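You operate a simulated robot arm through the tools that you are given. There is no shell and no other tool. Be economical: measure what you need, move in short steps, check, and stop when the job is done.

You run a simulated two-armed robot. Do the job below in one go: nothing can be reset, and whatever is moved stays where it is left.

Task
Take the tin from the middle shelf under the repair bench and put it in the mesh of the parts drier. Take the brown box marked "Wickerfin" from the island top and leave it on the teal mat. Put the measuring cup in the rinse tank. Put the grey box from the middle shelf of the bench shelves on the green book. Any order will do. Set down upright: brown box, measuring cup, grey box.

It is judged by the outcome, as a careful person would: the job done as asked, and still so three seconds after it is handed in. It fails if anything else is knocked over, pushed out of place, dropped, spilled or broken.

Robot
Two 7-joint arms with two-finger parallel grippers on one trunk, on a base that drives. Base frame: it is fixed to the floor where the robot stands at the start and does not move with it; the origin is under the middle of the robot, x ahead of it, y to its left, z up. Readings come in mm, degrees, newtons and seconds.
The left shoulder is at the start at [70, 177, 1095], the right one opposite. With the tool pointing down near the work surface each hand reaches from about 100 to 440 mm from the robot's upright axis, wherever it stands, measured 20 degrees to its own side. Places, roughly: brown box [-1250, 1750, 1000]; green book [-4000, -1250, 1000]; grey box [-3750, -500, 500]; measuring cup [-1500, 1500, 1000]; mesh of the parts drier (19x15 cm) [520, -120, 960]; rinse tank [-800, -1400, 700]; teal mat [500, 2800, 800]; tin [750, -250, 500]. Payload 3.43 kg a hand.
Tool frame (each hand has its own): the origin (TCP) lies between the finger pads and is the grasp point; the fingertips stand 30 mm ahead of it; z points along the fingers, y is the line along which they close. The gripper opens to 94 mm. The fingers are 28 mm wide and 10 mm thick; the gripper's body (50 by 96 mm) begins 55 mm behind the TCP.
Orientation is told as [roll, pitch, yaw] about the base's x, y, z axes, in that order, counted from this pose: with the fingers straight down and closing along the base's y, the tool's x points along the base's -x, its y along +y and its z along -z.

Tools
- The arms move only by the tool play_rows. It takes "left_increments", "right_increments" or both (then of equal length, played together; a hand with none holds still); each is a list of rows, each an object (a shift or turn left out is 0, a gripper value left out holds the last) with "fingers": the gripper command, from -1 (shut) to 1 (fully open), values between in proportion; "xyz": the shift along the tool's x, y, z in units of 40 mm (1.0 is 40 mm), a list of three; "rot": the turn, a rotation vector about the tool's x, y, z in units of 4 degrees (1.0 is 4 degrees), a list of three. In form: [{"fingers": fingers, "xyz": [tx, ty, tz], "rot": [wx, wy, wz]}, ...]. A call has 1 to 8 rows; each row shifts and turns the commanded pose from where the row before left it, along the tool's axes as they then stand. A call with a number of a shift or a turn outside -1 to 1 is refused whole. Rows are played at 5 a second. More than 50 mm and 8.6 degrees between two rows, or a gripper value outside its range, and nothing of the call is played. Where a pose cannot be reached the arm comes as near as it can. A force on the tool above 40 N (or 10 N above the force at the start of the call, whichever is more), or a blocked arm, ends the call early, and 0.2 s more pass. Each finger travels about 153 mm/s and halts on what it meets, pressing with about 32 N; the grip force reading is that of the motor and also rises with nothing between the fingers. The clock runs only during rows and for 0.2 s after the last one: add rows that do not move to give the fingers time. The reply holds the time, the measured pose of the TCP, the force on the tool along the base axes, the opening and the grip force, in the units named above and with some noise, with the torque about the TCP (base axes, N m) and any sound that the robot's microphone picked up.
- Cameras (640 x 400 px; columns grow to the right, rows downward): "scene" is now at [125.2, -5.3, 1387.1]; the picture's right is [-0.21, -0.98, -0.00], its down [-0.66, 0.14, -0.74] and it looks along [0.72, -0.16, -0.67] (base axes); focal length 249 px, centre (320, 200). "left" rides on the left gripper at [76, -14, -102] in its tool frame; the picture's right is [0.18, 0.98, 0.00], its down [-0.75, 0.14, -0.64] and it looks along [-0.63, 0.12, 0.77] (tool axes); focal length 243 px, centre (320, 200). "right" rides on the right gripper at [76, 14, -102] in its tool frame; the picture's right is [-0.18, 0.98, 0.00], its down [-0.75, -0.14, -0.64] and it looks along [-0.63, -0.12, 0.77] (tool axes); focal length 243 px, centre (320, 200).
- grab_frame(camera): a new picture of that camera. No time passes.
- lift_body(by): slides the trunk up (or, below 0, down) by that many mm; the arms and the scene camera ride with it, the base frame stays. It gives what a move gives, with no picture.
- steer(legs): drives the robot by 1 to 6 legs, each [ahead, turn to the left] in mm and degrees, along the robot's own axes; the way and the turn of a leg run together, so that a leg with both is an arc; at most 1500 mm and 180 degrees a leg. The arms and the cameras ride along, it lands a little off, and it stops where it bumps. It gives what a move gives.
- turn_head(pan, tilt): turns the head with the scene camera to pan (to the left, within 86 degrees either way) and tilt (down, from -29 to 69), counted from straight ahead of the robot. It gives what a move gives.
- probe_pixels(camera, pixels): for up to 12 pixels [column, row] of the newest picture of that camera ("zoom" is the newest enlarged one), the place [x, y, z] in the base frame of the surface seen there, good to about 3 mm, but the place of the scene camera against the robot may be out by one fixed shift of up to 25 mm in any direction. No time passes.
- zoom(camera, box): a new picture of the part [left, top, right, bottom] of that camera's present view, enlarged. No time passes.
- close_job(): hands the job in; it is judged then, once.

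Keep the steps short. Do not move on a guess: measure, check each grasp and each placing, and mend mistakes. In all there are 110 turns and 100 pictures (those below and enlarged ones count). Leave the grippers open and the arms clear of the work at the hand-in unless told otherwise, and finish with a single line.

The tools are called after ">>>" as name(argument=value, ...) on one line, values as JSON. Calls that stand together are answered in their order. play_rows: Moves the arms, as the interface text tells. Its arguments: {"type":"object","properties":{"left_increments":{"type":"array","items":{"type":"object","properties":{"fingers":{"type":"number"},"xyz":{"type":"array","items":{"type":"number"}},"rot":{"type":"array","items":{"type":"number"}}}}},"right_increments":{"type":"array","items":{"type":"object","properties":{"fingers":{"type":"number"},"xyz":{"type":"array","items":{"type":"number"}},"rot":{"type":"array","items":{"type":"number"}}}}}},"required":[]} The other tools are called the same way: lift_body (by) slides the trunk up or down; steer (legs) drives the base; turn_head (pan, tilt) turns the head that bears the scene camera; grab_frame (camera) takes a picture; probe_pixels (camera, pixels) gives the place of the surface under pixels of a picture; zoom (camera, box) takes an enlarged picture of a part of a camera's view; close_job () hands the job in.

At the start:

```text
time_s: 0.0
left_tool_pos: [503.1, 57.1, 1125.8]
left_orientation: [0.0, 0.1, 0.0]
left_force: [-0.2, 0.1, 0.3]
left_torque: [0.0, -0.02, 0.0]
left_gripper_width: 94.0
left_gripper_force: 0.2
right_tool_pos: [457.8, -313.0, 1149.4]
right_orientation: [0.0, 0.0, -0.1]
right_force: [-0.5, 0.2, 0.3]
right_torque: [0.03, 0.0, 0.01]
right_gripper_width: 94.1
right_gripper_force: 0.0
trunk travel left (down, up): [-675.0, 165.0]
robot x, y, heading: [-0.1, -1.5, -0.2]
head pan, tilt: [-12.3, 42.4]
```

scene: 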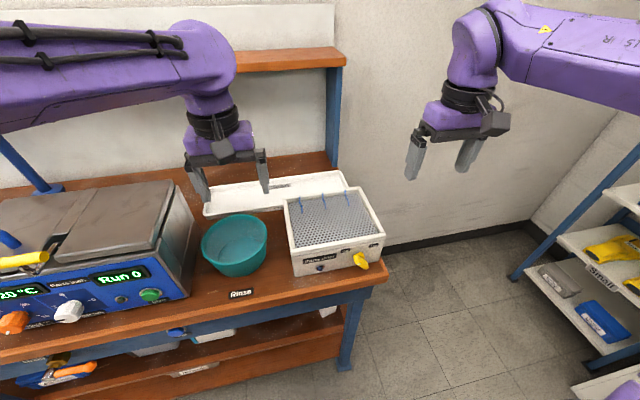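
right: 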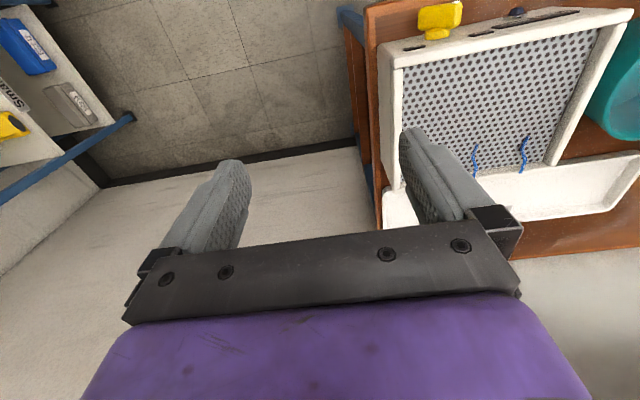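
left: 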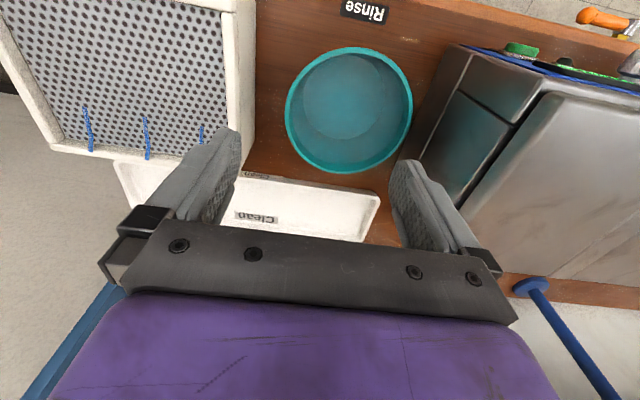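

I'll start by looking at the bench and its under-shelf from the present position, tilting the head.

>>> turn_head(pan=-15, tilt=60)

>>> grab_frame(camera="scene")

```text
time_s: 0.8
left_tool_pos: [503.1, 57.2, 1126.9]
left_orientation: [0.0, 0.1, 0.0]
left_force: [0.0, 0.1, 0.4]
left_torque: [0.02, 0.01, -0.01]
left_gripper_width: 93.9
left_gripper_force: 0.1
right_tool_pos: [457.6, -311.3, 1149.6]
right_orientation: [0.1, 0.0, 0.1]
right_force: [0.5, -0.5, 0.7]
right_torque: [-0.03, -0.01, 0.01]
right_gripper_width: 93.8
right_gripper_force: 0.1
trunk travel left (down, up): [-675.0, 165.0]
robot x, y, heading: [1.0, -1.3, -0.2]
head pan, tilt: [-15.0, 60.0]
```

```text
96 pictures are left
```

scene: 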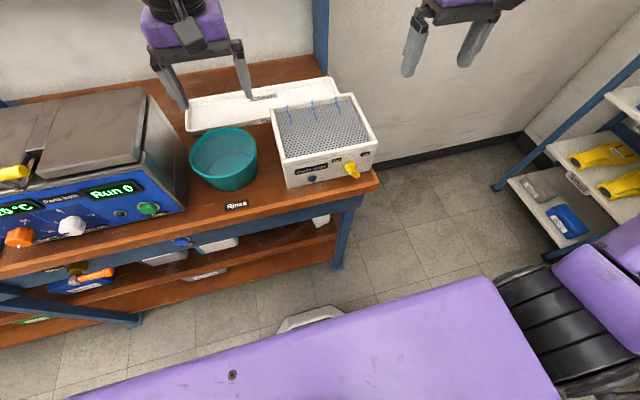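

I see the bench's right end at about (378,183), under-shelf at (290,245). I'll probe the layout.

>>> probe_pixels(camera="scene", pixels=[[376, 182], [235, 212], [325, 215], [325, 150], [270, 128], [338, 270], [320, 222], [200, 272], [320, 240], [570, 155], [575, 215], [285, 262]])

>>> lift_body(by=-450)

>>> turn_head(pan=-10, tilt=40)

>>> grab_frame(camera="scene")

```text
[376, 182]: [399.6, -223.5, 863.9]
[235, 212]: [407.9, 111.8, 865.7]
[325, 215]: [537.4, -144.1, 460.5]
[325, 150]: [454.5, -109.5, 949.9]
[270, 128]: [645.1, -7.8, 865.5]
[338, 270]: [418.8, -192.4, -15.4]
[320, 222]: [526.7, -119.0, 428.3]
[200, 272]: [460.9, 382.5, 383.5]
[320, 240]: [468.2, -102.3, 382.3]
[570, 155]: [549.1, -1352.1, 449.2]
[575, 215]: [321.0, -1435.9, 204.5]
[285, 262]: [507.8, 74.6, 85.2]
```

```text
refused: -450 is not a number from -400 to 400
```

```text
time_s: 1.6
left_tool_pos: [502.4, 56.8, 1125.9]
left_orientation: [0.0, 0.0, -0.2]
left_force: [0.0, -1.5, -0.9]
left_torque: [0.02, -0.01, 0.0]
left_gripper_width: 94.1
left_gripper_force: 0.0
right_tool_pos: [456.6, -311.2, 1149.3]
right_orientation: [0.0, -0.1, 0.0]
right_force: [-0.4, 0.6, 0.1]
right_torque: [-0.01, -0.01, -0.01]
right_gripper_width: 94.0
right_gripper_force: 0.1
trunk travel left (down, up): [-675.0, 165.0]
robot x, y, heading: [-1.7, 0.2, 0.1]
head pan, tilt: [-10.0, 40.0]
```

```text
95 pictures are left
```

scene: 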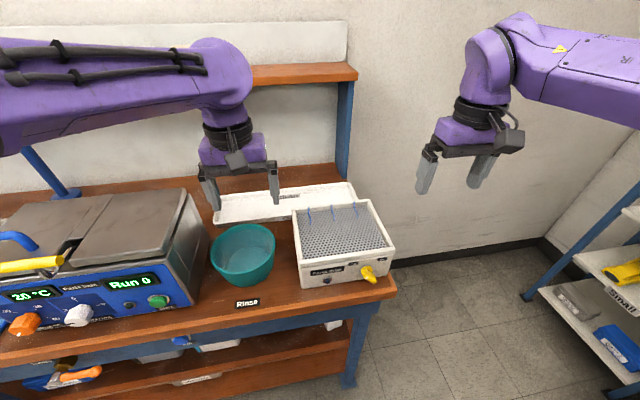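

The left hand is above the bench, so I must back away before lowering. First I look left and right to learn the room.

>>> turn_head(pan=80, tilt=25)

>>> grab_frame(camera="scene")

>>> turn_head(pan=-86, tilt=25)

>>> grab_frame(camera="scene")

```text
time_s: 3.3
left_tool_pos: [501.9, 57.8, 1125.7]
left_orientation: [0.0, 0.1, -0.2]
left_force: [-0.4, 0.3, -0.6]
left_torque: [-0.05, 0.04, 0.04]
left_gripper_width: 93.9
left_gripper_force: 0.0
right_tool_pos: [457.7, -311.4, 1149.5]
right_orientation: [0.0, 0.0, 0.0]
right_force: [0.2, 0.1, 0.2]
right_torque: [-0.02, 0.01, 0.02]
right_gripper_width: 93.9
right_gripper_force: 0.1
trunk travel left (down, up): [-675.0, 165.0]
robot x, y, heading: [2.2, -2.1, -0.1]
head pan, tilt: [80.0, 25.0]
```

```text
94 pictures are left
```

scene: 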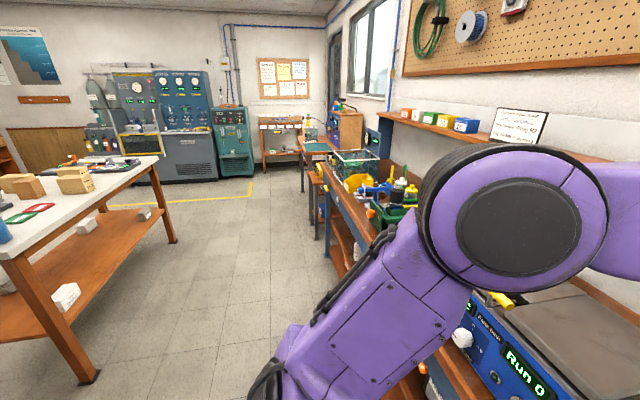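

```text
time_s: 5.8
left_tool_pos: [502.8, 57.9, 1126.9]
left_orientation: [0.0, 0.0, 0.0]
left_force: [0.2, 0.4, 0.1]
left_torque: [-0.01, -0.02, 0.02]
left_gripper_width: 93.9
left_gripper_force: 0.0
right_tool_pos: [456.3, -311.7, 1148.6]
right_orientation: [-0.1, 0.0, 0.0]
right_force: [0.7, 0.5, 0.6]
right_torque: [0.01, 0.0, -0.03]
right_gripper_width: 94.1
right_gripper_force: 0.1
trunk travel left (down, up): [-675.0, 165.0]
robot x, y, heading: [1.1, 0.7, -0.2]
head pan, tilt: [-85.9, 25.0]
```

```text
93 pictures are left
```

scene: 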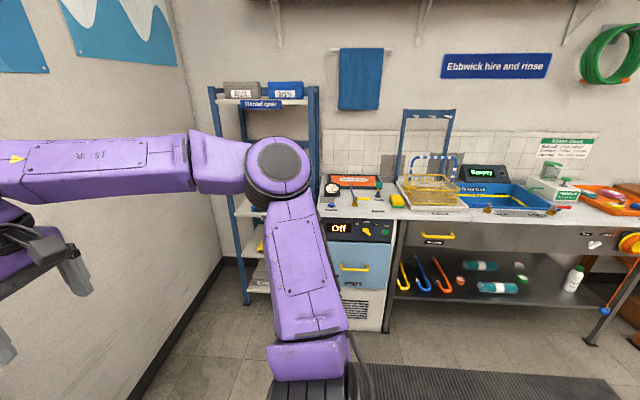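

I'll probe the rinse bench and tank in this picture.

>>> probe_pixels(camera="scene", pixels=[[500, 200], [465, 188], [550, 208], [430, 215], [330, 205], [300, 395], [450, 230], [620, 235], [570, 190]])

>>> zoom(camera="scene", box=[380, 110, 640, 270])

>>> steer(legs=[[-400, 0]])

>>> turn_head(pan=86, tilt=25)

>>> grab_frame(camera="scene")

```text
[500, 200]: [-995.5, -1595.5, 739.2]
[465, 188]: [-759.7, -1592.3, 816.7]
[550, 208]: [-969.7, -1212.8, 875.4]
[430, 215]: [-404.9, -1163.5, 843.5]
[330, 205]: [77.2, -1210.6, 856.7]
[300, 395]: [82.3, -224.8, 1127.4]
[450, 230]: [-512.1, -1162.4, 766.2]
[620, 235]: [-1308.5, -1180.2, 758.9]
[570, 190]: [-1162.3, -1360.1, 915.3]
```

```text
2.46 times, centred on (510, 190) of scene
```

zoom: 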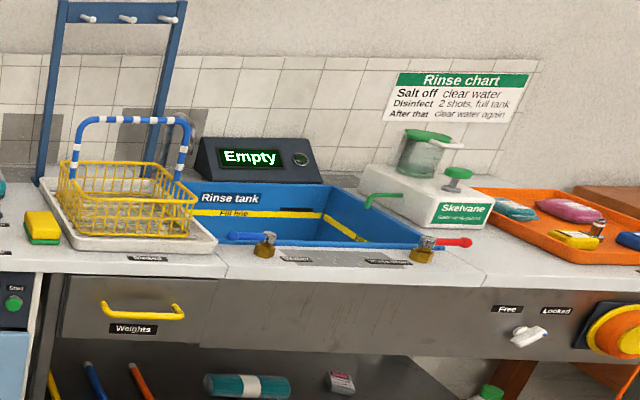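

```text
time_s: 8.4
left_tool_pos: [93.5, 55.9, 1126.9]
left_orientation: [0.0, 0.0, -0.4]
left_force: [0.4, -0.4, 0.4]
left_torque: [0.02, 0.0, 0.01]
left_gripper_width: 93.8
left_gripper_force: 0.0
right_tool_pos: [46.8, -313.3, 1148.9]
right_orientation: [0.0, 0.0, -0.4]
right_force: [0.4, -0.4, -0.2]
right_torque: [0.0, -0.04, 0.01]
right_gripper_width: 93.7
right_gripper_force: 0.0
trunk travel left (down, up): [-675.0, 165.0]
robot x, y, heading: [-413.0, -0.2, -0.5]
head pan, tilt: [-85.9, 25.0]
```

```text
time_s: 11.0
left_tool_pos: [94.0, 54.5, 1126.1]
left_orientation: [0.0, 0.1, -0.4]
left_force: [-0.1, -0.4, 0.5]
left_torque: [0.03, 0.04, -0.02]
left_gripper_width: 94.1
left_gripper_force: 0.0
right_tool_pos: [46.7, -313.5, 1148.8]
right_orientation: [0.0, 0.0, -0.4]
right_force: [0.1, 0.5, 0.0]
right_torque: [0.02, 0.0, -0.02]
right_gripper_width: 94.1
right_gripper_force: 0.0
trunk travel left (down, up): [-675.0, 165.0]
robot x, y, heading: [-405.6, 1.8, -0.3]
head pan, tilt: [85.9, 25.0]
```

```text
91 pictures are left
```

scene: 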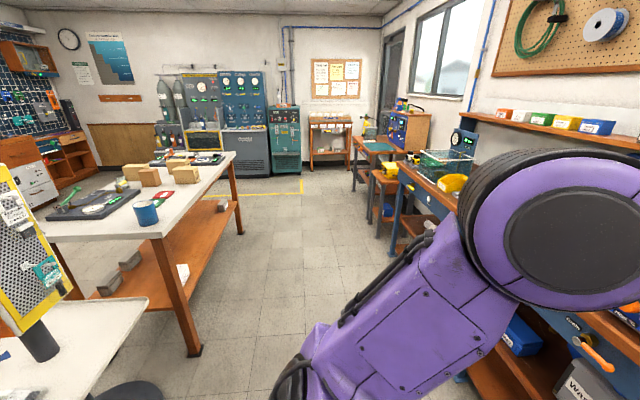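

Boxes on the island are near (130..185,170); there's a desk/stand near lower left. I'll probe and zoom.

>>> probe_pixels(camera="scene", pixels=[[165, 230], [235, 155], [60, 238], [148, 212], [150, 177], [186, 173], [132, 170], [374, 146], [145, 300], [195, 352], [205, 158], [397, 135]])

>>> zoom(camera="scene", box=[30, 130, 250, 270])

>>> zoom(camera="scene", box=[300, 80, 480, 220])

```text
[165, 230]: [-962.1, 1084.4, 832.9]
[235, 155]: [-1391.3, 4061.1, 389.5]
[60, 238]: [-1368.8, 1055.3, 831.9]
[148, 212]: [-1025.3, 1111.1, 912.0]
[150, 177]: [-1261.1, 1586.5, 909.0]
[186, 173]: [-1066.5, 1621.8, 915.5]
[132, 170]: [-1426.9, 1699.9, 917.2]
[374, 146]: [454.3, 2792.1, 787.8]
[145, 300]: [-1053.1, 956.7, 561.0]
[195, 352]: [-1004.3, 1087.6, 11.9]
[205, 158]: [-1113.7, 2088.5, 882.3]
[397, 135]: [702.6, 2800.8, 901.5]
```

```text
2.86 times, centred on (140, 200) of scene
```

zoom: 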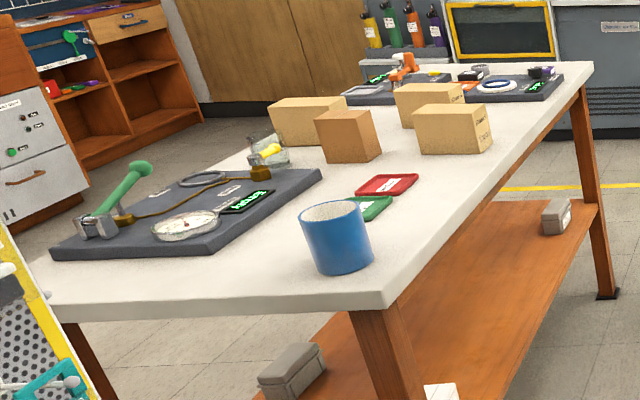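

```text
2.86 times, centred on (390, 150) of scene
```

zoom: 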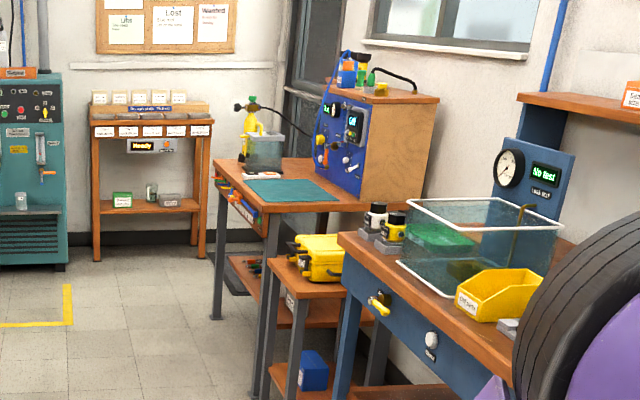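

Now lower the trunk, well back from the bench, and look under it.

>>> lift_body(by=-400)

>>> turn_head(pan=0, tilt=30)

>>> grab_frame(camera="scene")

```text
time_s: 14.8
left_tool_pos: [93.0, 54.9, 726.1]
left_orientation: [0.0, 0.0, -0.3]
left_force: [-0.3, -0.3, -0.2]
left_torque: [0.03, 0.02, 0.01]
left_gripper_width: 93.8
left_gripper_force: 0.0
right_tool_pos: [45.4, -313.3, 749.7]
right_orientation: [0.0, -0.1, -0.3]
right_force: [0.3, 0.4, 0.7]
right_torque: [0.01, 0.02, -0.01]
right_gripper_width: 93.9
right_gripper_force: 0.1
trunk travel left (down, up): [-275.0, 565.0]
robot x, y, heading: [-408.5, 2.2, -0.2]
head pan, tilt: [85.9, 25.0]
```

```text
time_s: 16.4
left_tool_pos: [94.2, 55.8, 727.0]
left_orientation: [0.0, -0.1, -0.4]
left_force: [0.3, -0.7, 0.7]
left_torque: [0.01, 0.01, 0.04]
left_gripper_width: 93.8
left_gripper_force: 0.1
right_tool_pos: [46.3, -314.0, 750.4]
right_orientation: [0.0, 0.1, -0.3]
right_force: [0.8, 0.7, -1.0]
right_torque: [-0.03, -0.01, 0.01]
right_gripper_width: 94.2
right_gripper_force: 0.1
trunk travel left (down, up): [-275.0, 565.0]
robot x, y, heading: [-408.8, 1.1, -0.2]
head pan, tilt: [0.0, 30.0]
```

```text
88 pictures are left
```

scene: 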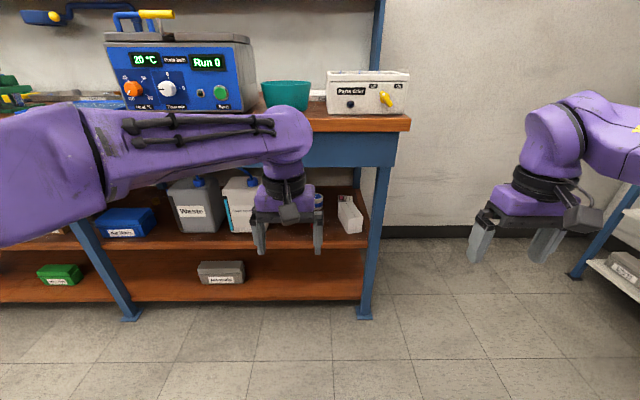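

Middle shelf at z≈380. Something round is behind the left hand at (318,203). Zoom.

>>> zoom(camera="scene", box=[210, 130, 410, 260])

>>> probe_pixels(camera="scene", pixels=[[318, 203], [350, 215], [345, 196], [340, 240], [365, 240], [318, 195], [383, 165], [375, 200], [350, 160], [360, 190], [330, 187]])

```text
3.08 times, centred on (310, 195) of scene
```

zoom: 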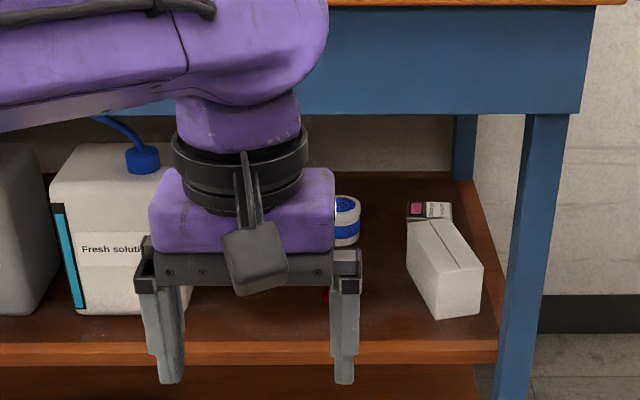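

```text
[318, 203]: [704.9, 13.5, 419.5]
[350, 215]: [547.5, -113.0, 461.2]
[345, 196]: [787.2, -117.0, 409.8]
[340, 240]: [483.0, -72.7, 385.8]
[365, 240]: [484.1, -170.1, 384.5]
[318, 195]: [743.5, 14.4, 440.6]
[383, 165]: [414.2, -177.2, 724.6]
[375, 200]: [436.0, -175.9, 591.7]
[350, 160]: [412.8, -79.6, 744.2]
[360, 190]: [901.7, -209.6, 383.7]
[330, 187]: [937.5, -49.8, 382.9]
```

Clearing the left hand out of view by shifting it 280 mm left.

>>> play_rows(left_increments=[{"xyz": [0, 1, 0]}, {"xyz": [0, 1, 0]}, {"xyz": [0, 1, 0]}, {"xyz": [0, 1, 0]}, {"xyz": [0, 1, 0]}, {"xyz": [0, 1, 0]}, {"xyz": [0, 1, 0]}])

>>> zoom(camera="scene", box=[230, 140, 430, 265])

```text
time_s: 18.0
left_tool_pos: [95.3, 336.5, 726.1]
left_orientation: [0.0, 0.0, -0.3]
left_force: [0.5, 0.7, 0.1]
left_torque: [-0.02, 0.0, 0.0]
left_gripper_width: 93.8
left_gripper_force: 0.1
right_tool_pos: [44.7, -313.7, 749.8]
right_orientation: [-0.1, 0.0, -0.3]
right_force: [-0.6, -0.6, 0.2]
right_torque: [0.0, 0.0, 0.0]
right_gripper_width: 93.9
right_gripper_force: 0.1
trunk travel left (down, up): [-275.0, 565.0]
robot x, y, heading: [-408.8, 3.0, 0.0]
head pan, tilt: [0.0, 30.0]
```

```text
3.20 times, centred on (330, 202) of scene
```

zoom: 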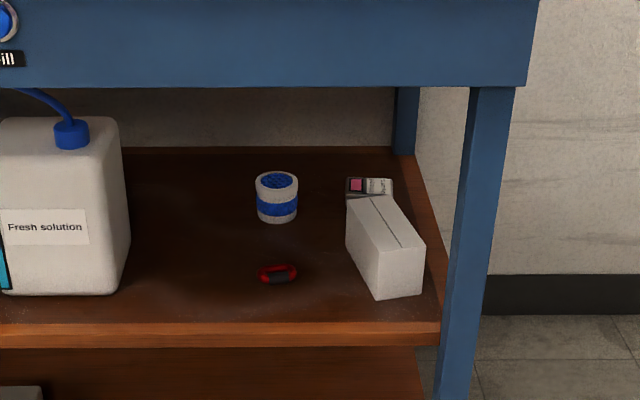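

Two candidates: cylinder at (740,13) and a small labelled item behind the white box at (787,-117). The rough place says y≈-250, so the latter. Zoom harder.

>>> zoom(camera="scene", box=[320, 185, 370, 216])

>>> zoom(camera="scene", box=[300, 185, 350, 216])

```text
12.80 times, centred on (345, 200) of scene
```

zoom: 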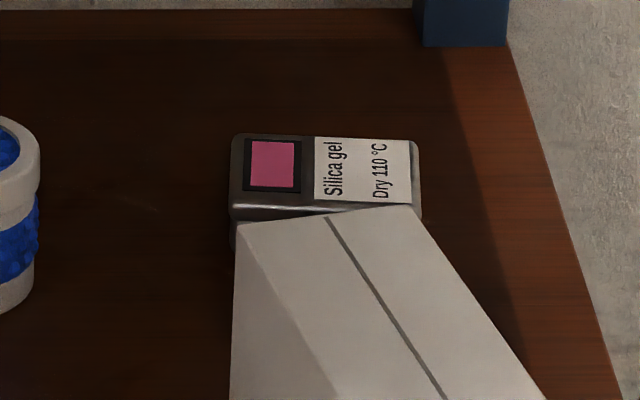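

```text
12.80 times, centred on (325, 200) of scene
```

zoom: 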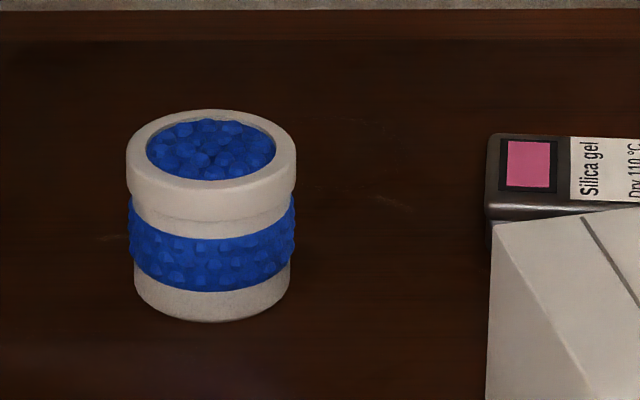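

The "Silica gel" item (pink indicator) is the tin. It sits behind the white box, best reached from the bench's open right side. Measure it, then tuck the arms for driving.

>>> zoom(camera="scene", box=[320, 180, 384, 220])

>>> probe_pixels(camera="zoom", pixels=[[187, 160], [330, 165], [190, 205], [300, 205], [330, 200], [260, 180], [190, 220], [470, 250], [390, 140], [420, 20], [440, 330], [345, 240]])

>>> play_rows(left_increments=[{"xyz": [1, -0.5, 0]}, {"xyz": [1, -0.5, 0]}, {"xyz": [1, -0.5, 0]}, {"xyz": [1, -0.5, 0]}, {"xyz": [1, -0.5, 0]}], right_increments=[{"xyz": [1, 0.5, 0]}, {"xyz": [1, 0.5, 0]}, {"xyz": [1, 0.5, 0]}, {"xyz": [1, 0.5, 0]}, {"xyz": [1, 0.5, 0]}])

>>> turn_head(pan=-60, tilt=40)

>>> grab_frame(camera="scene")

```text
10.00 times, centred on (352, 200) of scene
```

zoom: 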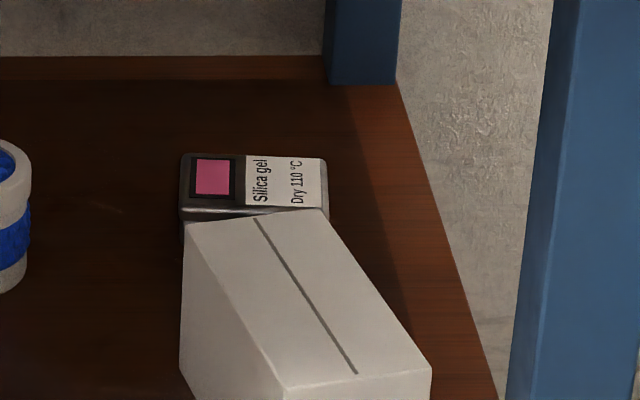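

```text
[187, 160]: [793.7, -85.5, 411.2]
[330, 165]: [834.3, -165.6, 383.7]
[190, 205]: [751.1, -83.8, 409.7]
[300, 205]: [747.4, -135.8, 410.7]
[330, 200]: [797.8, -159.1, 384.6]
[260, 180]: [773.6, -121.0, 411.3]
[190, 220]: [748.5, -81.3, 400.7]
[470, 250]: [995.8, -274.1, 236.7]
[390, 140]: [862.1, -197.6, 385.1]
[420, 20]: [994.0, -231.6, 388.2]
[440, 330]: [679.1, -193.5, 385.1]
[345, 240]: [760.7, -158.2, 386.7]
```

```text
time_s: 19.2
left_tool_pos: [25.8, 307.3, 713.3]
left_orientation: [-1.0, 0.0, -0.3]
left_force: [0.6, -0.8, -0.4]
left_torque: [0.04, 0.0, 0.0]
left_gripper_width: 94.1
left_gripper_force: 0.1
left hand out of reach, approached as far as the arm can: row 2, 3, 4, 5
right_tool_pos: [-90.5, -248.9, 753.2]
right_orientation: [-0.1, 0.0, -0.3]
right_force: [0.4, -0.4, 0.8]
right_torque: [0.03, 0.01, -0.03]
right_gripper_width: 93.9
right_gripper_force: 0.1
right hand out of reach, approached as far as the arm can: row 1, 4, 5
trunk travel left (down, up): [-275.0, 565.0]
robot x, y, heading: [-411.5, 2.3, -0.3]
head pan, tilt: [0.0, 30.0]
```

```text
time_s: 20.5
left_tool_pos: [26.8, 307.5, 712.6]
left_orientation: [-0.9, 0.0, -0.2]
left_force: [-0.6, -0.4, -0.6]
left_torque: [0.0, -0.03, -0.01]
left_gripper_width: 94.1
left_gripper_force: 0.1
right_tool_pos: [-91.2, -249.1, 753.5]
right_orientation: [0.0, -0.1, -0.3]
right_force: [-0.3, -0.6, 0.7]
right_torque: [-0.01, 0.0, 0.02]
right_gripper_width: 93.9
right_gripper_force: 0.1
trunk travel left (down, up): [-275.0, 565.0]
robot x, y, heading: [-412.8, 2.6, -0.4]
head pan, tilt: [-60.0, 40.0]
```

```text
82 pictures are left
```

scene: 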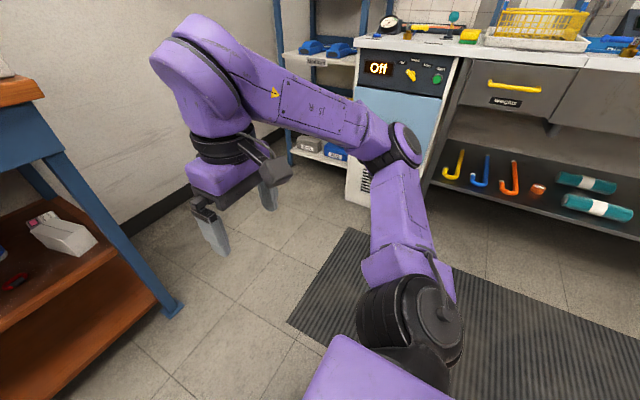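

Tin measures about x 748–795, y −83…−143, z 384–411. Check how far the right elbow stands out, to plan the drive.

>>> probe_pixels(camera="scene", pixels=[[410, 300], [410, 150], [430, 270], [170, 60], [385, 160], [470, 90], [370, 90], [440, 185], [300, 160], [165, 305]])

>>> turn_head(pan=75, tilt=50)

>>> grab_frame(camera="scene")

```text
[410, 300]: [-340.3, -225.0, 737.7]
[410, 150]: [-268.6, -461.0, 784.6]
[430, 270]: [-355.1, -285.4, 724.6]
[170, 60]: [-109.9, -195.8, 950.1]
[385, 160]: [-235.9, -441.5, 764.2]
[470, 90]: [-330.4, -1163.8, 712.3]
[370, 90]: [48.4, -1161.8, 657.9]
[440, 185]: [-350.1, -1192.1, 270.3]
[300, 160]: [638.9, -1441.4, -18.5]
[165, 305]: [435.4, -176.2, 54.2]
```

```text
time_s: 22.7
left_tool_pos: [25.2, 308.9, 713.9]
left_orientation: [-1.0, 0.0, -0.2]
left_force: [-0.9, 0.2, 1.0]
left_torque: [0.04, -0.01, 0.04]
left_gripper_width: 94.1
left_gripper_force: 0.0
right_tool_pos: [-91.6, -250.5, 754.3]
right_orientation: [0.0, 0.0, -0.3]
right_force: [0.2, -0.5, -0.6]
right_torque: [0.0, 0.03, 0.0]
right_gripper_width: 93.9
right_gripper_force: 0.0
trunk travel left (down, up): [-275.0, 565.0]
robot x, y, heading: [-408.0, 3.4, 0.1]
head pan, tilt: [75.0, 50.0]
```

```text
81 pictures are left
```

scene: 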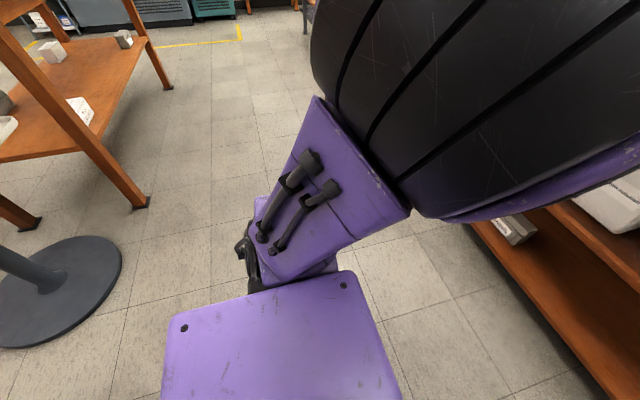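

Elbows stand out ~480 mm, so I'll raise the trunk (elbows above bench height) and drive to the bench's right side: first to about (0,−650).

>>> lift_body(by=400)

>>> steer(legs=[[0, -57], [760, 0], [0, 57]])

>>> turn_head(pan=20, tilt=40)

>>> grab_frame(camera="scene")

```text
time_s: 26.5
left_tool_pos: [25.8, 307.8, 1112.5]
left_orientation: [-1.0, 0.0, -0.2]
left_force: [0.5, 0.2, 0.3]
left_torque: [0.0, -0.04, 0.0]
left_gripper_width: 94.0
left_gripper_force: 0.0
right_tool_pos: [-90.6, -248.7, 1154.6]
right_orientation: [0.0, 0.0, -0.3]
right_force: [-0.2, 0.3, 0.5]
right_torque: [-0.01, 0.01, 0.03]
right_gripper_width: 93.8
right_gripper_force: 0.0
trunk travel left (down, up): [-675.0, 165.0]
robot x, y, heading: [-408.2, -0.9, -0.5]
head pan, tilt: [75.0, 50.0]
```

```text
time_s: 35.7
left_tool_pos: [431.8, -331.8, 1113.3]
left_orientation: [-0.9, -0.1, -0.1]
left_force: [0.0, -0.2, 0.4]
left_torque: [0.01, -0.02, -0.03]
left_gripper_width: 93.9
left_gripper_force: 0.2
right_tool_pos: [316.3, -887.5, 1153.9]
right_orientation: [-0.1, 0.0, 0.0]
right_force: [-0.7, -0.2, 0.1]
right_torque: [-0.02, 0.04, 0.02]
right_gripper_width: 93.8
right_gripper_force: 0.1
trunk travel left (down, up): [-675.0, 165.0]
robot x, y, heading: [-0.1, -637.4, -0.2]
head pan, tilt: [75.0, 50.0]
```

```text
time_s: 36.9
left_tool_pos: [431.4, -331.5, 1113.2]
left_orientation: [-1.2, 0.0, -0.1]
left_force: [-0.3, -0.2, 0.6]
left_torque: [0.0, 0.04, 0.03]
left_gripper_width: 94.1
left_gripper_force: 0.1
right_tool_pos: [316.8, -887.6, 1153.6]
right_orientation: [0.0, 0.0, -0.1]
right_force: [0.7, -0.4, 0.3]
right_torque: [0.0, 0.0, 0.02]
right_gripper_width: 93.9
right_gripper_force: 0.1
trunk travel left (down, up): [-675.0, 165.0]
robot x, y, heading: [-5.6, -638.0, -0.2]
head pan, tilt: [20.0, 40.0]
```

```text
80 pictures are left
```

scene: 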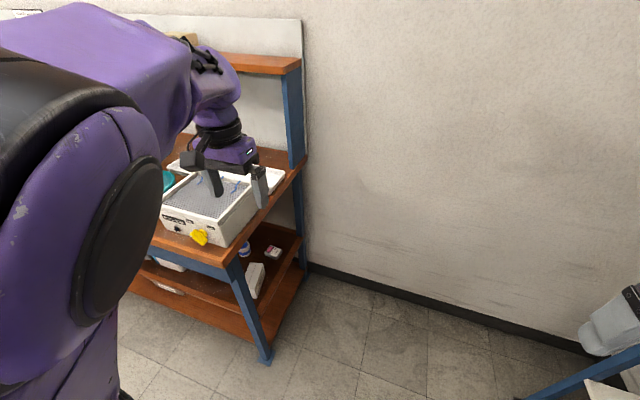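

Probe post and shelf above the bench to see whether the left hand can sweep past.

>>> probe_pixels(camera="scene", pixels=[[293, 110], [270, 66], [297, 66], [300, 160], [225, 62], [200, 200], [275, 252], [272, 250], [266, 252], [255, 280], [430, 250], [590, 330]])

>>> zoom(camera="scene", box=[220, 220, 320, 310])

```text
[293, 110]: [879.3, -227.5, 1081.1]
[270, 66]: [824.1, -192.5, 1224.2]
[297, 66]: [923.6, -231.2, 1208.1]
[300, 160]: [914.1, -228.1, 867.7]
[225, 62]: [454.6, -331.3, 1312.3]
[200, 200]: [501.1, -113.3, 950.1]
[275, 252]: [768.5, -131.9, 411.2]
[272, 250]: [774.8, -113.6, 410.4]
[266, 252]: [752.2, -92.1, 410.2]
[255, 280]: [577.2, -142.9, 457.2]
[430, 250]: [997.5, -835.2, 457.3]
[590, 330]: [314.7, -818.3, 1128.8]
```

```text
4.44 times, centred on (270, 265) of scene
```

zoom: 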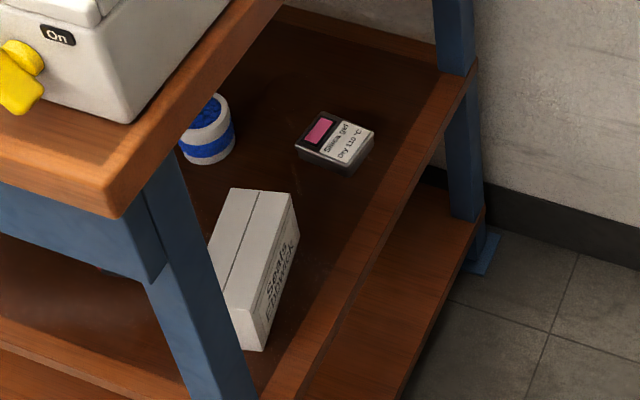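

The side is open and the tin stands free. Drive in: forward 335, left 45°, forward 150, left 30°, trunk still high.

>>> steer(legs=[[335, 0], [0, 45], [150, 0], [0, 30]])

>>> turn_head(pan=-25, tilt=50)

>>> grab_frame(camera="scene")

```text
time_s: 43.8
left_tool_pos: [242.7, -30.8, 1104.3]
left_orientation: [-7.0, 1.4, 78.2]
left_force: [-0.2, -0.4, -0.5]
left_torque: [0.01, 0.02, 0.02]
left_gripper_width: 93.9
left_gripper_force: 0.0
right_tool_pos: [768.8, -282.2, 1148.6]
right_orientation: [0.5, 0.1, 76.1]
right_force: [0.8, -0.1, 0.0]
right_torque: [0.0, 0.05, -0.01]
right_gripper_width: 93.8
right_gripper_force: 0.1
trunk travel left (down, up): [-675.0, 165.0]
robot x, y, heading: [440.0, -528.8, 75.9]
head pan, tilt: [20.0, 40.0]
stopped in leg 4: the robot was blocked; the commanded pose is now the measured one
```

```text
time_s: 45.0
left_tool_pos: [247.3, -33.8, 1104.8]
left_orientation: [-6.2, 1.2, 77.7]
left_force: [0.2, 0.5, 0.2]
left_torque: [0.0, 0.04, 0.01]
left_gripper_width: 94.0
left_gripper_force: 0.2
right_tool_pos: [772.3, -285.9, 1148.1]
right_orientation: [0.6, 0.2, 75.8]
right_force: [-0.4, -0.1, -0.6]
right_torque: [-0.01, 0.0, 0.0]
right_gripper_width: 93.8
right_gripper_force: 0.1
trunk travel left (down, up): [-675.0, 165.0]
robot x, y, heading: [435.8, -531.4, 75.5]
head pan, tilt: [-25.0, 50.0]
```

```text
78 pictures are left
```

scene: 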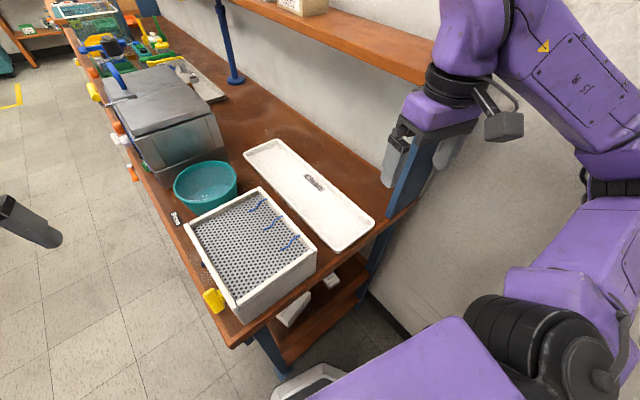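

It bumped right at the end of the turn (heading 75.9, wanted ~75). I look for the cause around the left hand.

>>> turn_head(pan=60, tilt=35)

>>> grab_frame(camera="scene")

>>> grab_frame(camera="right")

```text
time_s: 46.5
left_tool_pos: [247.4, -31.3, 1106.5]
left_orientation: [-7.0, 1.0, 77.6]
left_force: [-0.2, 0.4, -0.4]
left_torque: [0.0, -0.05, -0.01]
left_gripper_width: 93.9
left_gripper_force: 0.0
right_tool_pos: [770.9, -284.5, 1148.7]
right_orientation: [0.6, 0.2, 76.0]
right_force: [0.5, -0.5, 0.7]
right_torque: [-0.01, 0.0, 0.03]
right_gripper_width: 94.0
right_gripper_force: 0.1
trunk travel left (down, up): [-675.0, 165.0]
robot x, y, heading: [437.3, -529.0, 75.4]
head pan, tilt: [60.0, 35.0]
```

```text
77 pictures are left
```

scene: 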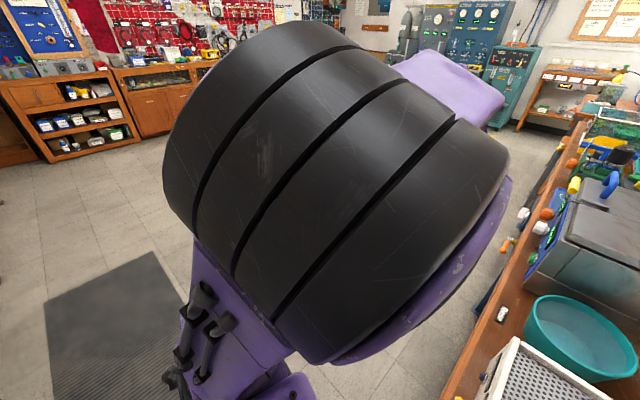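

```text
76 pictures are left
```

right: 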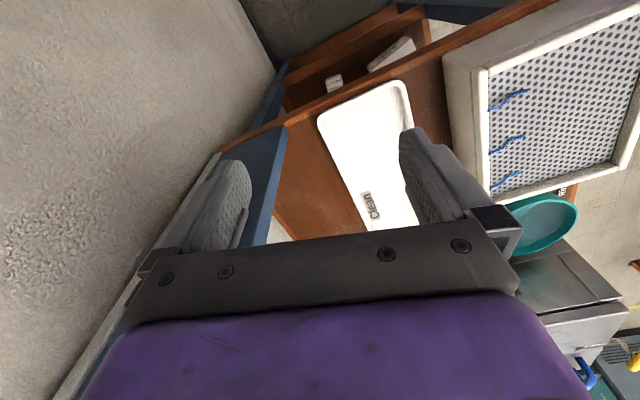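

The right elbow (x≈940) has just touched the wall at x≈1000; nothing else disturbed. I shift the base ~40 mm away from the wall.

>>> steer(legs=[[0, -35], [-60, 0], [0, 33]])

>>> turn_head(pan=-25, tilt=50)

```text
time_s: 50.8
left_tool_pos: [241.7, -69.1, 1113.1]
left_orientation: [-4.1, 0.7, 74.2]
left_force: [0.5, 0.0, 0.1]
left_torque: [0.01, 0.03, 0.02]
left_gripper_width: 93.8
left_gripper_force: 0.1
right_tool_pos: [749.9, -347.6, 1145.4]
right_orientation: [1.3, 0.0, 72.9]
right_force: [-0.6, -0.5, 0.3]
right_torque: [0.02, 0.02, 0.02]
right_gripper_width: 94.1
right_gripper_force: 0.2
trunk travel left (down, up): [-675.0, 165.0]
robot x, y, heading: [396.4, -569.3, 72.6]
head pan, tilt: [60.0, 35.0]
```

```text
time_s: 52.4
left_tool_pos: [241.7, -68.7, 1112.0]
left_orientation: [-4.3, 0.7, 74.3]
left_force: [0.1, 0.3, 1.0]
left_torque: [0.02, 0.0, -0.01]
left_gripper_width: 93.8
left_gripper_force: 0.3
right_tool_pos: [747.8, -348.6, 1145.0]
right_orientation: [1.3, 0.0, 72.9]
right_force: [-0.1, 0.4, -0.1]
right_torque: [0.01, 0.03, 0.0]
right_gripper_width: 94.0
right_gripper_force: 0.1
trunk travel left (down, up): [-675.0, 165.0]
robot x, y, heading: [388.9, -573.7, 72.7]
head pan, tilt: [-25.0, 50.0]
```

Lower the trunk 400 mm (both hands are outside the bench outline).

>>> lift_body(by=-400)

>>> grab_frame(camera="scene")

>>> grab_frame(camera="right")

```text
time_s: 56.2
left_tool_pos: [242.2, -69.1, 712.4]
left_orientation: [-4.3, 0.7, 74.3]
left_force: [0.6, 0.1, -0.3]
left_torque: [-0.02, 0.01, 0.02]
left_gripper_width: 93.9
left_gripper_force: 0.1
right_tool_pos: [748.9, -347.7, 745.9]
right_orientation: [1.1, 0.1, 72.8]
right_force: [-0.9, -0.3, 0.1]
right_torque: [-0.01, 0.0, -0.01]
right_gripper_width: 93.7
right_gripper_force: 0.0
trunk travel left (down, up): [-275.0, 565.0]
robot x, y, heading: [390.0, -570.3, 72.6]
head pan, tilt: [-25.0, 50.0]
```

```text
75 pictures are left
```

scene: 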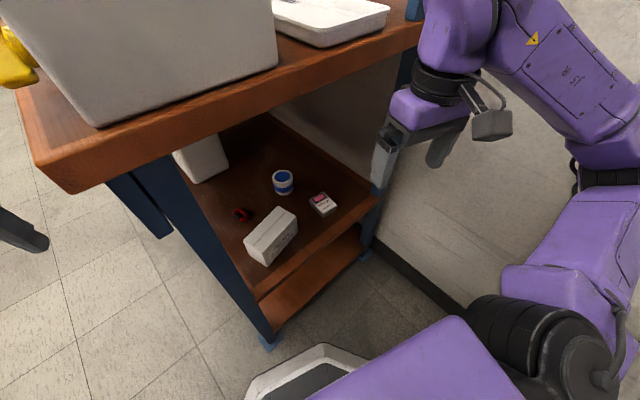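

```text
74 pictures are left
```

right: 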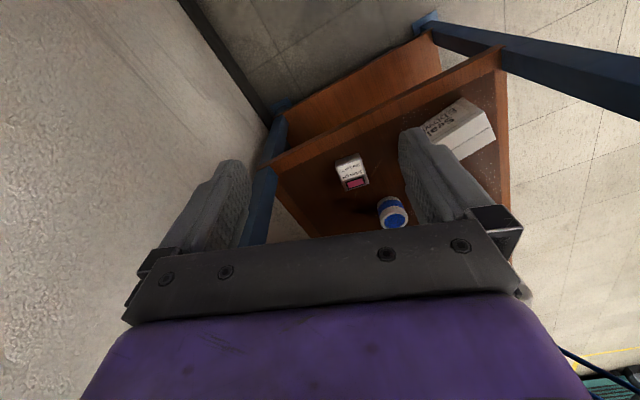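

Probe the tin with the right-hand camera (free of the fixed shift) at corners.

>>> zoom(camera="right", box=[320, 140, 400, 200])

>>> probe_pixels(camera="right", pixels=[[350, 168], [340, 165], [360, 160], [366, 183], [346, 188], [390, 160], [440, 145], [462, 130], [485, 55], [325, 180], [392, 210]])

>>> probe_pixels(camera="scene", pixels=[[320, 204], [309, 197], [325, 193], [336, 208], [270, 120], [300, 65], [378, 190], [370, 240]])

```text
6.67 times, centred on (360, 170) of right
```

zoom: 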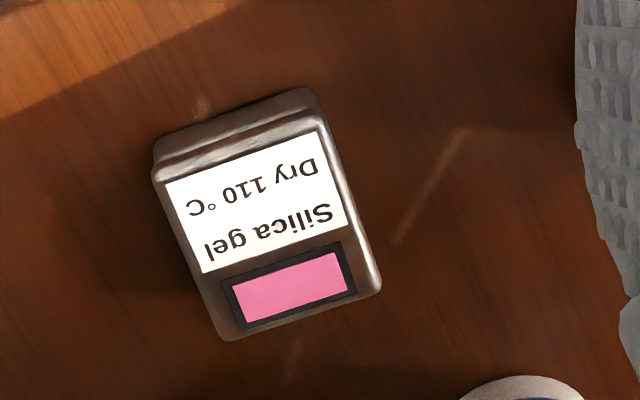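

```text
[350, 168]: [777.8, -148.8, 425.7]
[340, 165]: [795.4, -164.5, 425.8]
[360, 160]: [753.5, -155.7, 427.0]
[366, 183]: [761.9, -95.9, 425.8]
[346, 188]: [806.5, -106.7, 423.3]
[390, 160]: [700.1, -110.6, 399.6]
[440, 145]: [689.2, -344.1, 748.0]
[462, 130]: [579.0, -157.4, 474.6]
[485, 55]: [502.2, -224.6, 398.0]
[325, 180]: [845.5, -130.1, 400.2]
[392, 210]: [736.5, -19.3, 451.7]
```

```text
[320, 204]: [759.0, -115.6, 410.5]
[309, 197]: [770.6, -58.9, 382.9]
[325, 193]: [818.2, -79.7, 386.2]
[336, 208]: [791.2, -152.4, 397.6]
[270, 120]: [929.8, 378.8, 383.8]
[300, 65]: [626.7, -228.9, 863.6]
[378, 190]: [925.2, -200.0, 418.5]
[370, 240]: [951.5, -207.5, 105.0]
```

Tin (hand camera): centre ≈(779,−130), top z 426, shelf 399, long axis heading ≈80°. I'll tilt the right hand 32° so it points in under the top.

>>> play_rows(right_increments=[{"rot": [0, -1, 0]}, {"rot": [0, -1, 0]}, {"rot": [0, -1, 0]}, {"rot": [0, -1, 0]}, {"rot": [0, -1, 0]}, {"rot": [0, -1, 0]}, {"rot": [0, -1, 0]}, {"rot": [0, -1, 0]}])

```text
time_s: 58.0
left_tool_pos: [240.5, -68.7, 712.0]
left_orientation: [-4.5, 0.7, 74.3]
left_force: [-0.7, 0.0, -0.1]
left_torque: [0.0, -0.03, 0.02]
left_gripper_width: 93.9
left_gripper_force: 0.0
right_tool_pos: [745.3, -333.0, 789.0]
right_orientation: [1.3, -31.9, 72.2]
right_force: [-0.6, -0.3, -0.3]
right_torque: [0.01, 0.01, -0.02]
right_gripper_width: 94.1
right_gripper_force: 0.1
right hand out of reach, approached as far as the arm can: row 6, 7, 8
trunk travel left (down, up): [-275.0, 565.0]
robot x, y, heading: [388.9, -573.3, 72.4]
head pan, tilt: [-25.0, 50.0]
```

Tilted. Now go straight down outside the bench end, 280 mm.

>>> play_rows(right_increments=[{"xyz": [0.53, 0, 0.848]}, {"xyz": [0.53, 0, 0.848]}, {"xyz": [0.53, 0, 0.848]}, {"xyz": [0.53, 0, 0.848]}, {"xyz": [0.53, 0, 0.848]}, {"xyz": [0.53, 0, 0.848]}, {"xyz": [0.53, 0, 0.848]}])

>>> grab_frame(camera="right")

>>> grab_frame(camera="scene")

```text
time_s: 59.6
left_tool_pos: [242.2, -69.2, 711.4]
left_orientation: [-4.3, 0.7, 74.3]
left_force: [-0.2, -0.1, -0.4]
left_torque: [-0.02, 0.03, 0.05]
left_gripper_width: 94.2
left_gripper_force: 0.1
right_tool_pos: [680.7, -233.2, 625.9]
right_orientation: [-0.7, -31.9, 76.5]
right_force: [0.0, 0.0, -1.1]
right_torque: [-0.01, 0.01, 0.03]
right_gripper_width: 93.7
right_gripper_force: 0.1
right hand out of reach, approached as far as the arm can: row 1, 2, 3, 4, 5, 6, 7
trunk travel left (down, up): [-275.0, 565.0]
robot x, y, heading: [392.9, -571.8, 72.6]
head pan, tilt: [-25.0, 50.0]
```

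```text
72 pictures are left
```

right: 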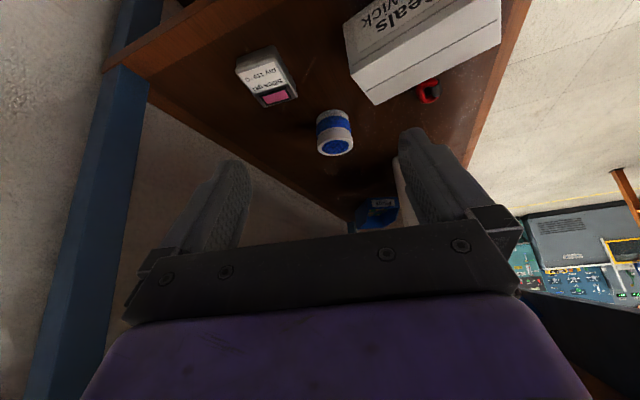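

```text
71 pictures are left
```

scene: 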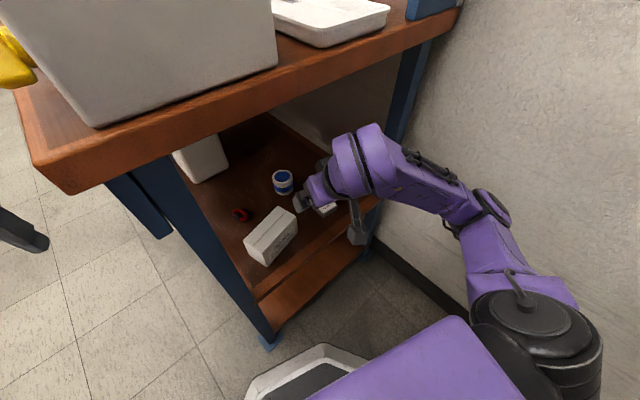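

The arm ran near its limit close to the body. Hold still one row to see where the commanded pose stands.

>>> play_rows(right_increments=[{"xyz": [0, 0, 0]}, {"xyz": [0, -0.5, 0]}])

```text
time_s: 60.2
left_tool_pos: [241.7, -69.4, 711.5]
left_orientation: [-4.4, 0.6, 74.3]
left_force: [0.0, 0.1, 0.4]
left_torque: [0.0, -0.01, 0.01]
left_gripper_width: 93.8
left_gripper_force: 0.0
right_tool_pos: [683.2, -233.6, 630.5]
right_orientation: [-0.8, -32.1, 76.6]
right_force: [-0.5, 0.7, -0.2]
right_torque: [-0.04, 0.0, 0.0]
right_gripper_width: 94.0
right_gripper_force: 0.0
right hand out of reach, approached as far as the arm can: row 2
trunk travel left (down, up): [-275.0, 565.0]
robot x, y, heading: [391.6, -563.1, 72.5]
head pan, tilt: [-25.0, 50.0]
```

Commanded pose is likely ≈(768,−353,466). I move it forward 120 mm and up 40 mm and read.

>>> play_rows(right_increments=[{"xyz": [-0.53, 0.25, -0.848]}, {"xyz": [-0.848, 0.25, 0.53]}, {"xyz": [-0.848, 0.25, 0.53]}, {"xyz": [-0.848, 0, 0.53]}, {"xyz": [0, 0, 0]}])

```text
time_s: 61.3
left_tool_pos: [262.5, -72.1, 720.9]
left_orientation: [-2.5, 0.4, 72.8]
left_force: [-2.5, 0.2, -1.2]
left_torque: [-0.01, -0.24, 0.0]
left_gripper_width: 94.0
left_gripper_force: 0.1
right_tool_pos: [657.1, -168.9, 676.5]
right_orientation: [-4.2, -38.6, 86.4]
right_force: [0.6, -0.5, 0.5]
right_torque: [0.01, 0.03, 0.03]
right_gripper_width: 94.0
right_gripper_force: 0.0
trunk travel left (down, up): [-275.0, 565.0]
robot x, y, heading: [394.0, -566.7, 68.7]
head pan, tilt: [-25.0, 50.0]
stopped in row 5 (right hand): the arm was blocked; the commanded pose is now the measured one
```

The arm was blocked. Look.

>>> grab_frame(camera="scene")

>>> grab_frame(camera="right")

```text
70 pictures are left
```

scene: 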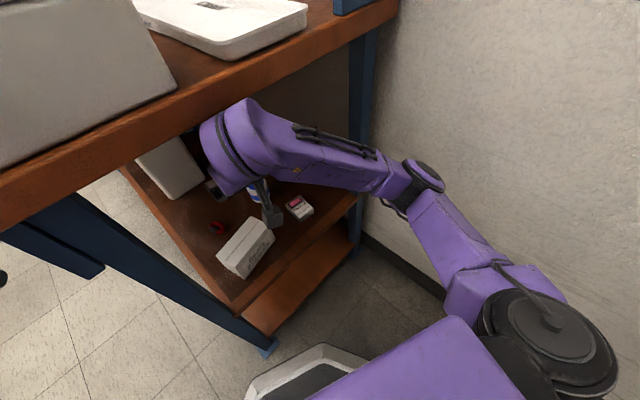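

```text
69 pictures are left
```

right: 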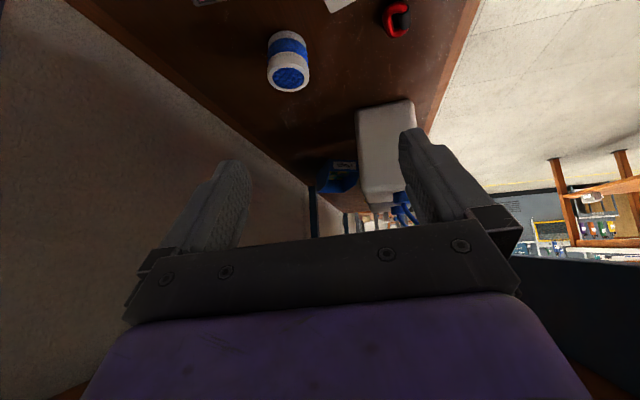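

The wrist has come up against the bench top's underside; shelf items untouched. Commanded pose is now the measured one; try moving straight down 80 mm.

>>> play_rows(right_increments=[{"xyz": [0.31, 0, 0.39]}, {"xyz": [0.31, 0, 0.39]}, {"xyz": [0.31, 0, 0.39]}, {"xyz": [0.31, 0, 0.39]}])

```text
time_s: 61.6
left_tool_pos: [272.9, 1.1, 680.5]
left_orientation: [-6.6, 1.2, 68.0]
left_force: [-1.8, 3.1, -1.0]
left_torque: [-0.18, -0.1, 0.01]
left_gripper_width: 93.9
left_gripper_force: 0.1
right_tool_pos: [648.8, -145.4, 671.2]
right_orientation: [-13.0, -40.5, 90.2]
right_force: [0.1, 1.0, 1.4]
right_torque: [-0.1, 0.04, 0.04]
right_gripper_width: 94.0
right_gripper_force: 0.0
trunk travel left (down, up): [-275.0, 565.0]
robot x, y, heading: [417.1, -525.9, 57.2]
head pan, tilt: [-25.0, 50.0]
stopped in row 1 (right hand): the arm was blocked; the commanded pose is now the measured one
```

The robot itself got pushed (heading 57°). Likely elbow against the wall. I look before any more moves.

>>> grab_frame(camera="scene")

>>> turn_head(pan=-70, tilt=40)

>>> grab_frame(camera="scene")

```text
68 pictures are left
```

scene: 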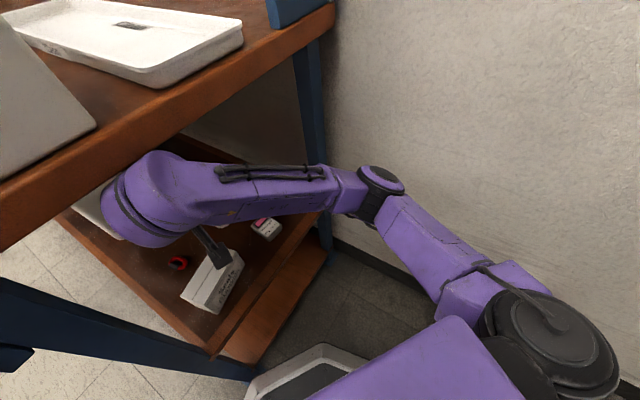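

```text
time_s: 62.8
left_tool_pos: [266.4, -12.2, 703.3]
left_orientation: [-4.4, -0.5, 69.1]
left_force: [-0.3, 1.0, -0.1]
left_torque: [-0.15, -0.04, -0.04]
left_gripper_width: 94.1
left_gripper_force: 0.1
right_tool_pos: [648.7, -140.7, 675.5]
right_orientation: [-15.6, -41.4, 95.0]
right_force: [-0.3, -0.1, -0.6]
right_torque: [-0.01, -0.03, -0.01]
right_gripper_width: 93.8
right_gripper_force: 0.0
trunk travel left (down, up): [-275.0, 565.0]
robot x, y, heading: [470.6, -540.8, 45.9]
head pan, tilt: [-70.0, 40.0]
```

```text
67 pictures are left
```

scene: 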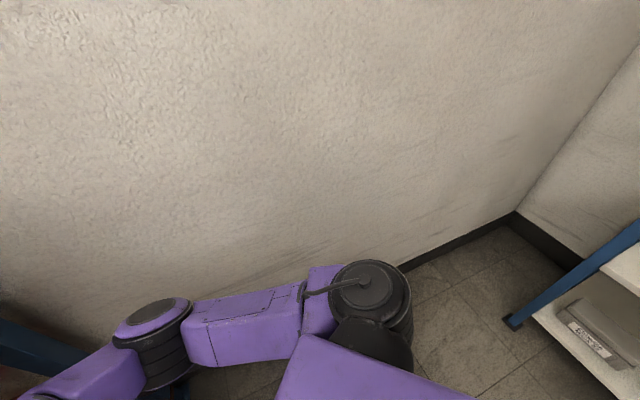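

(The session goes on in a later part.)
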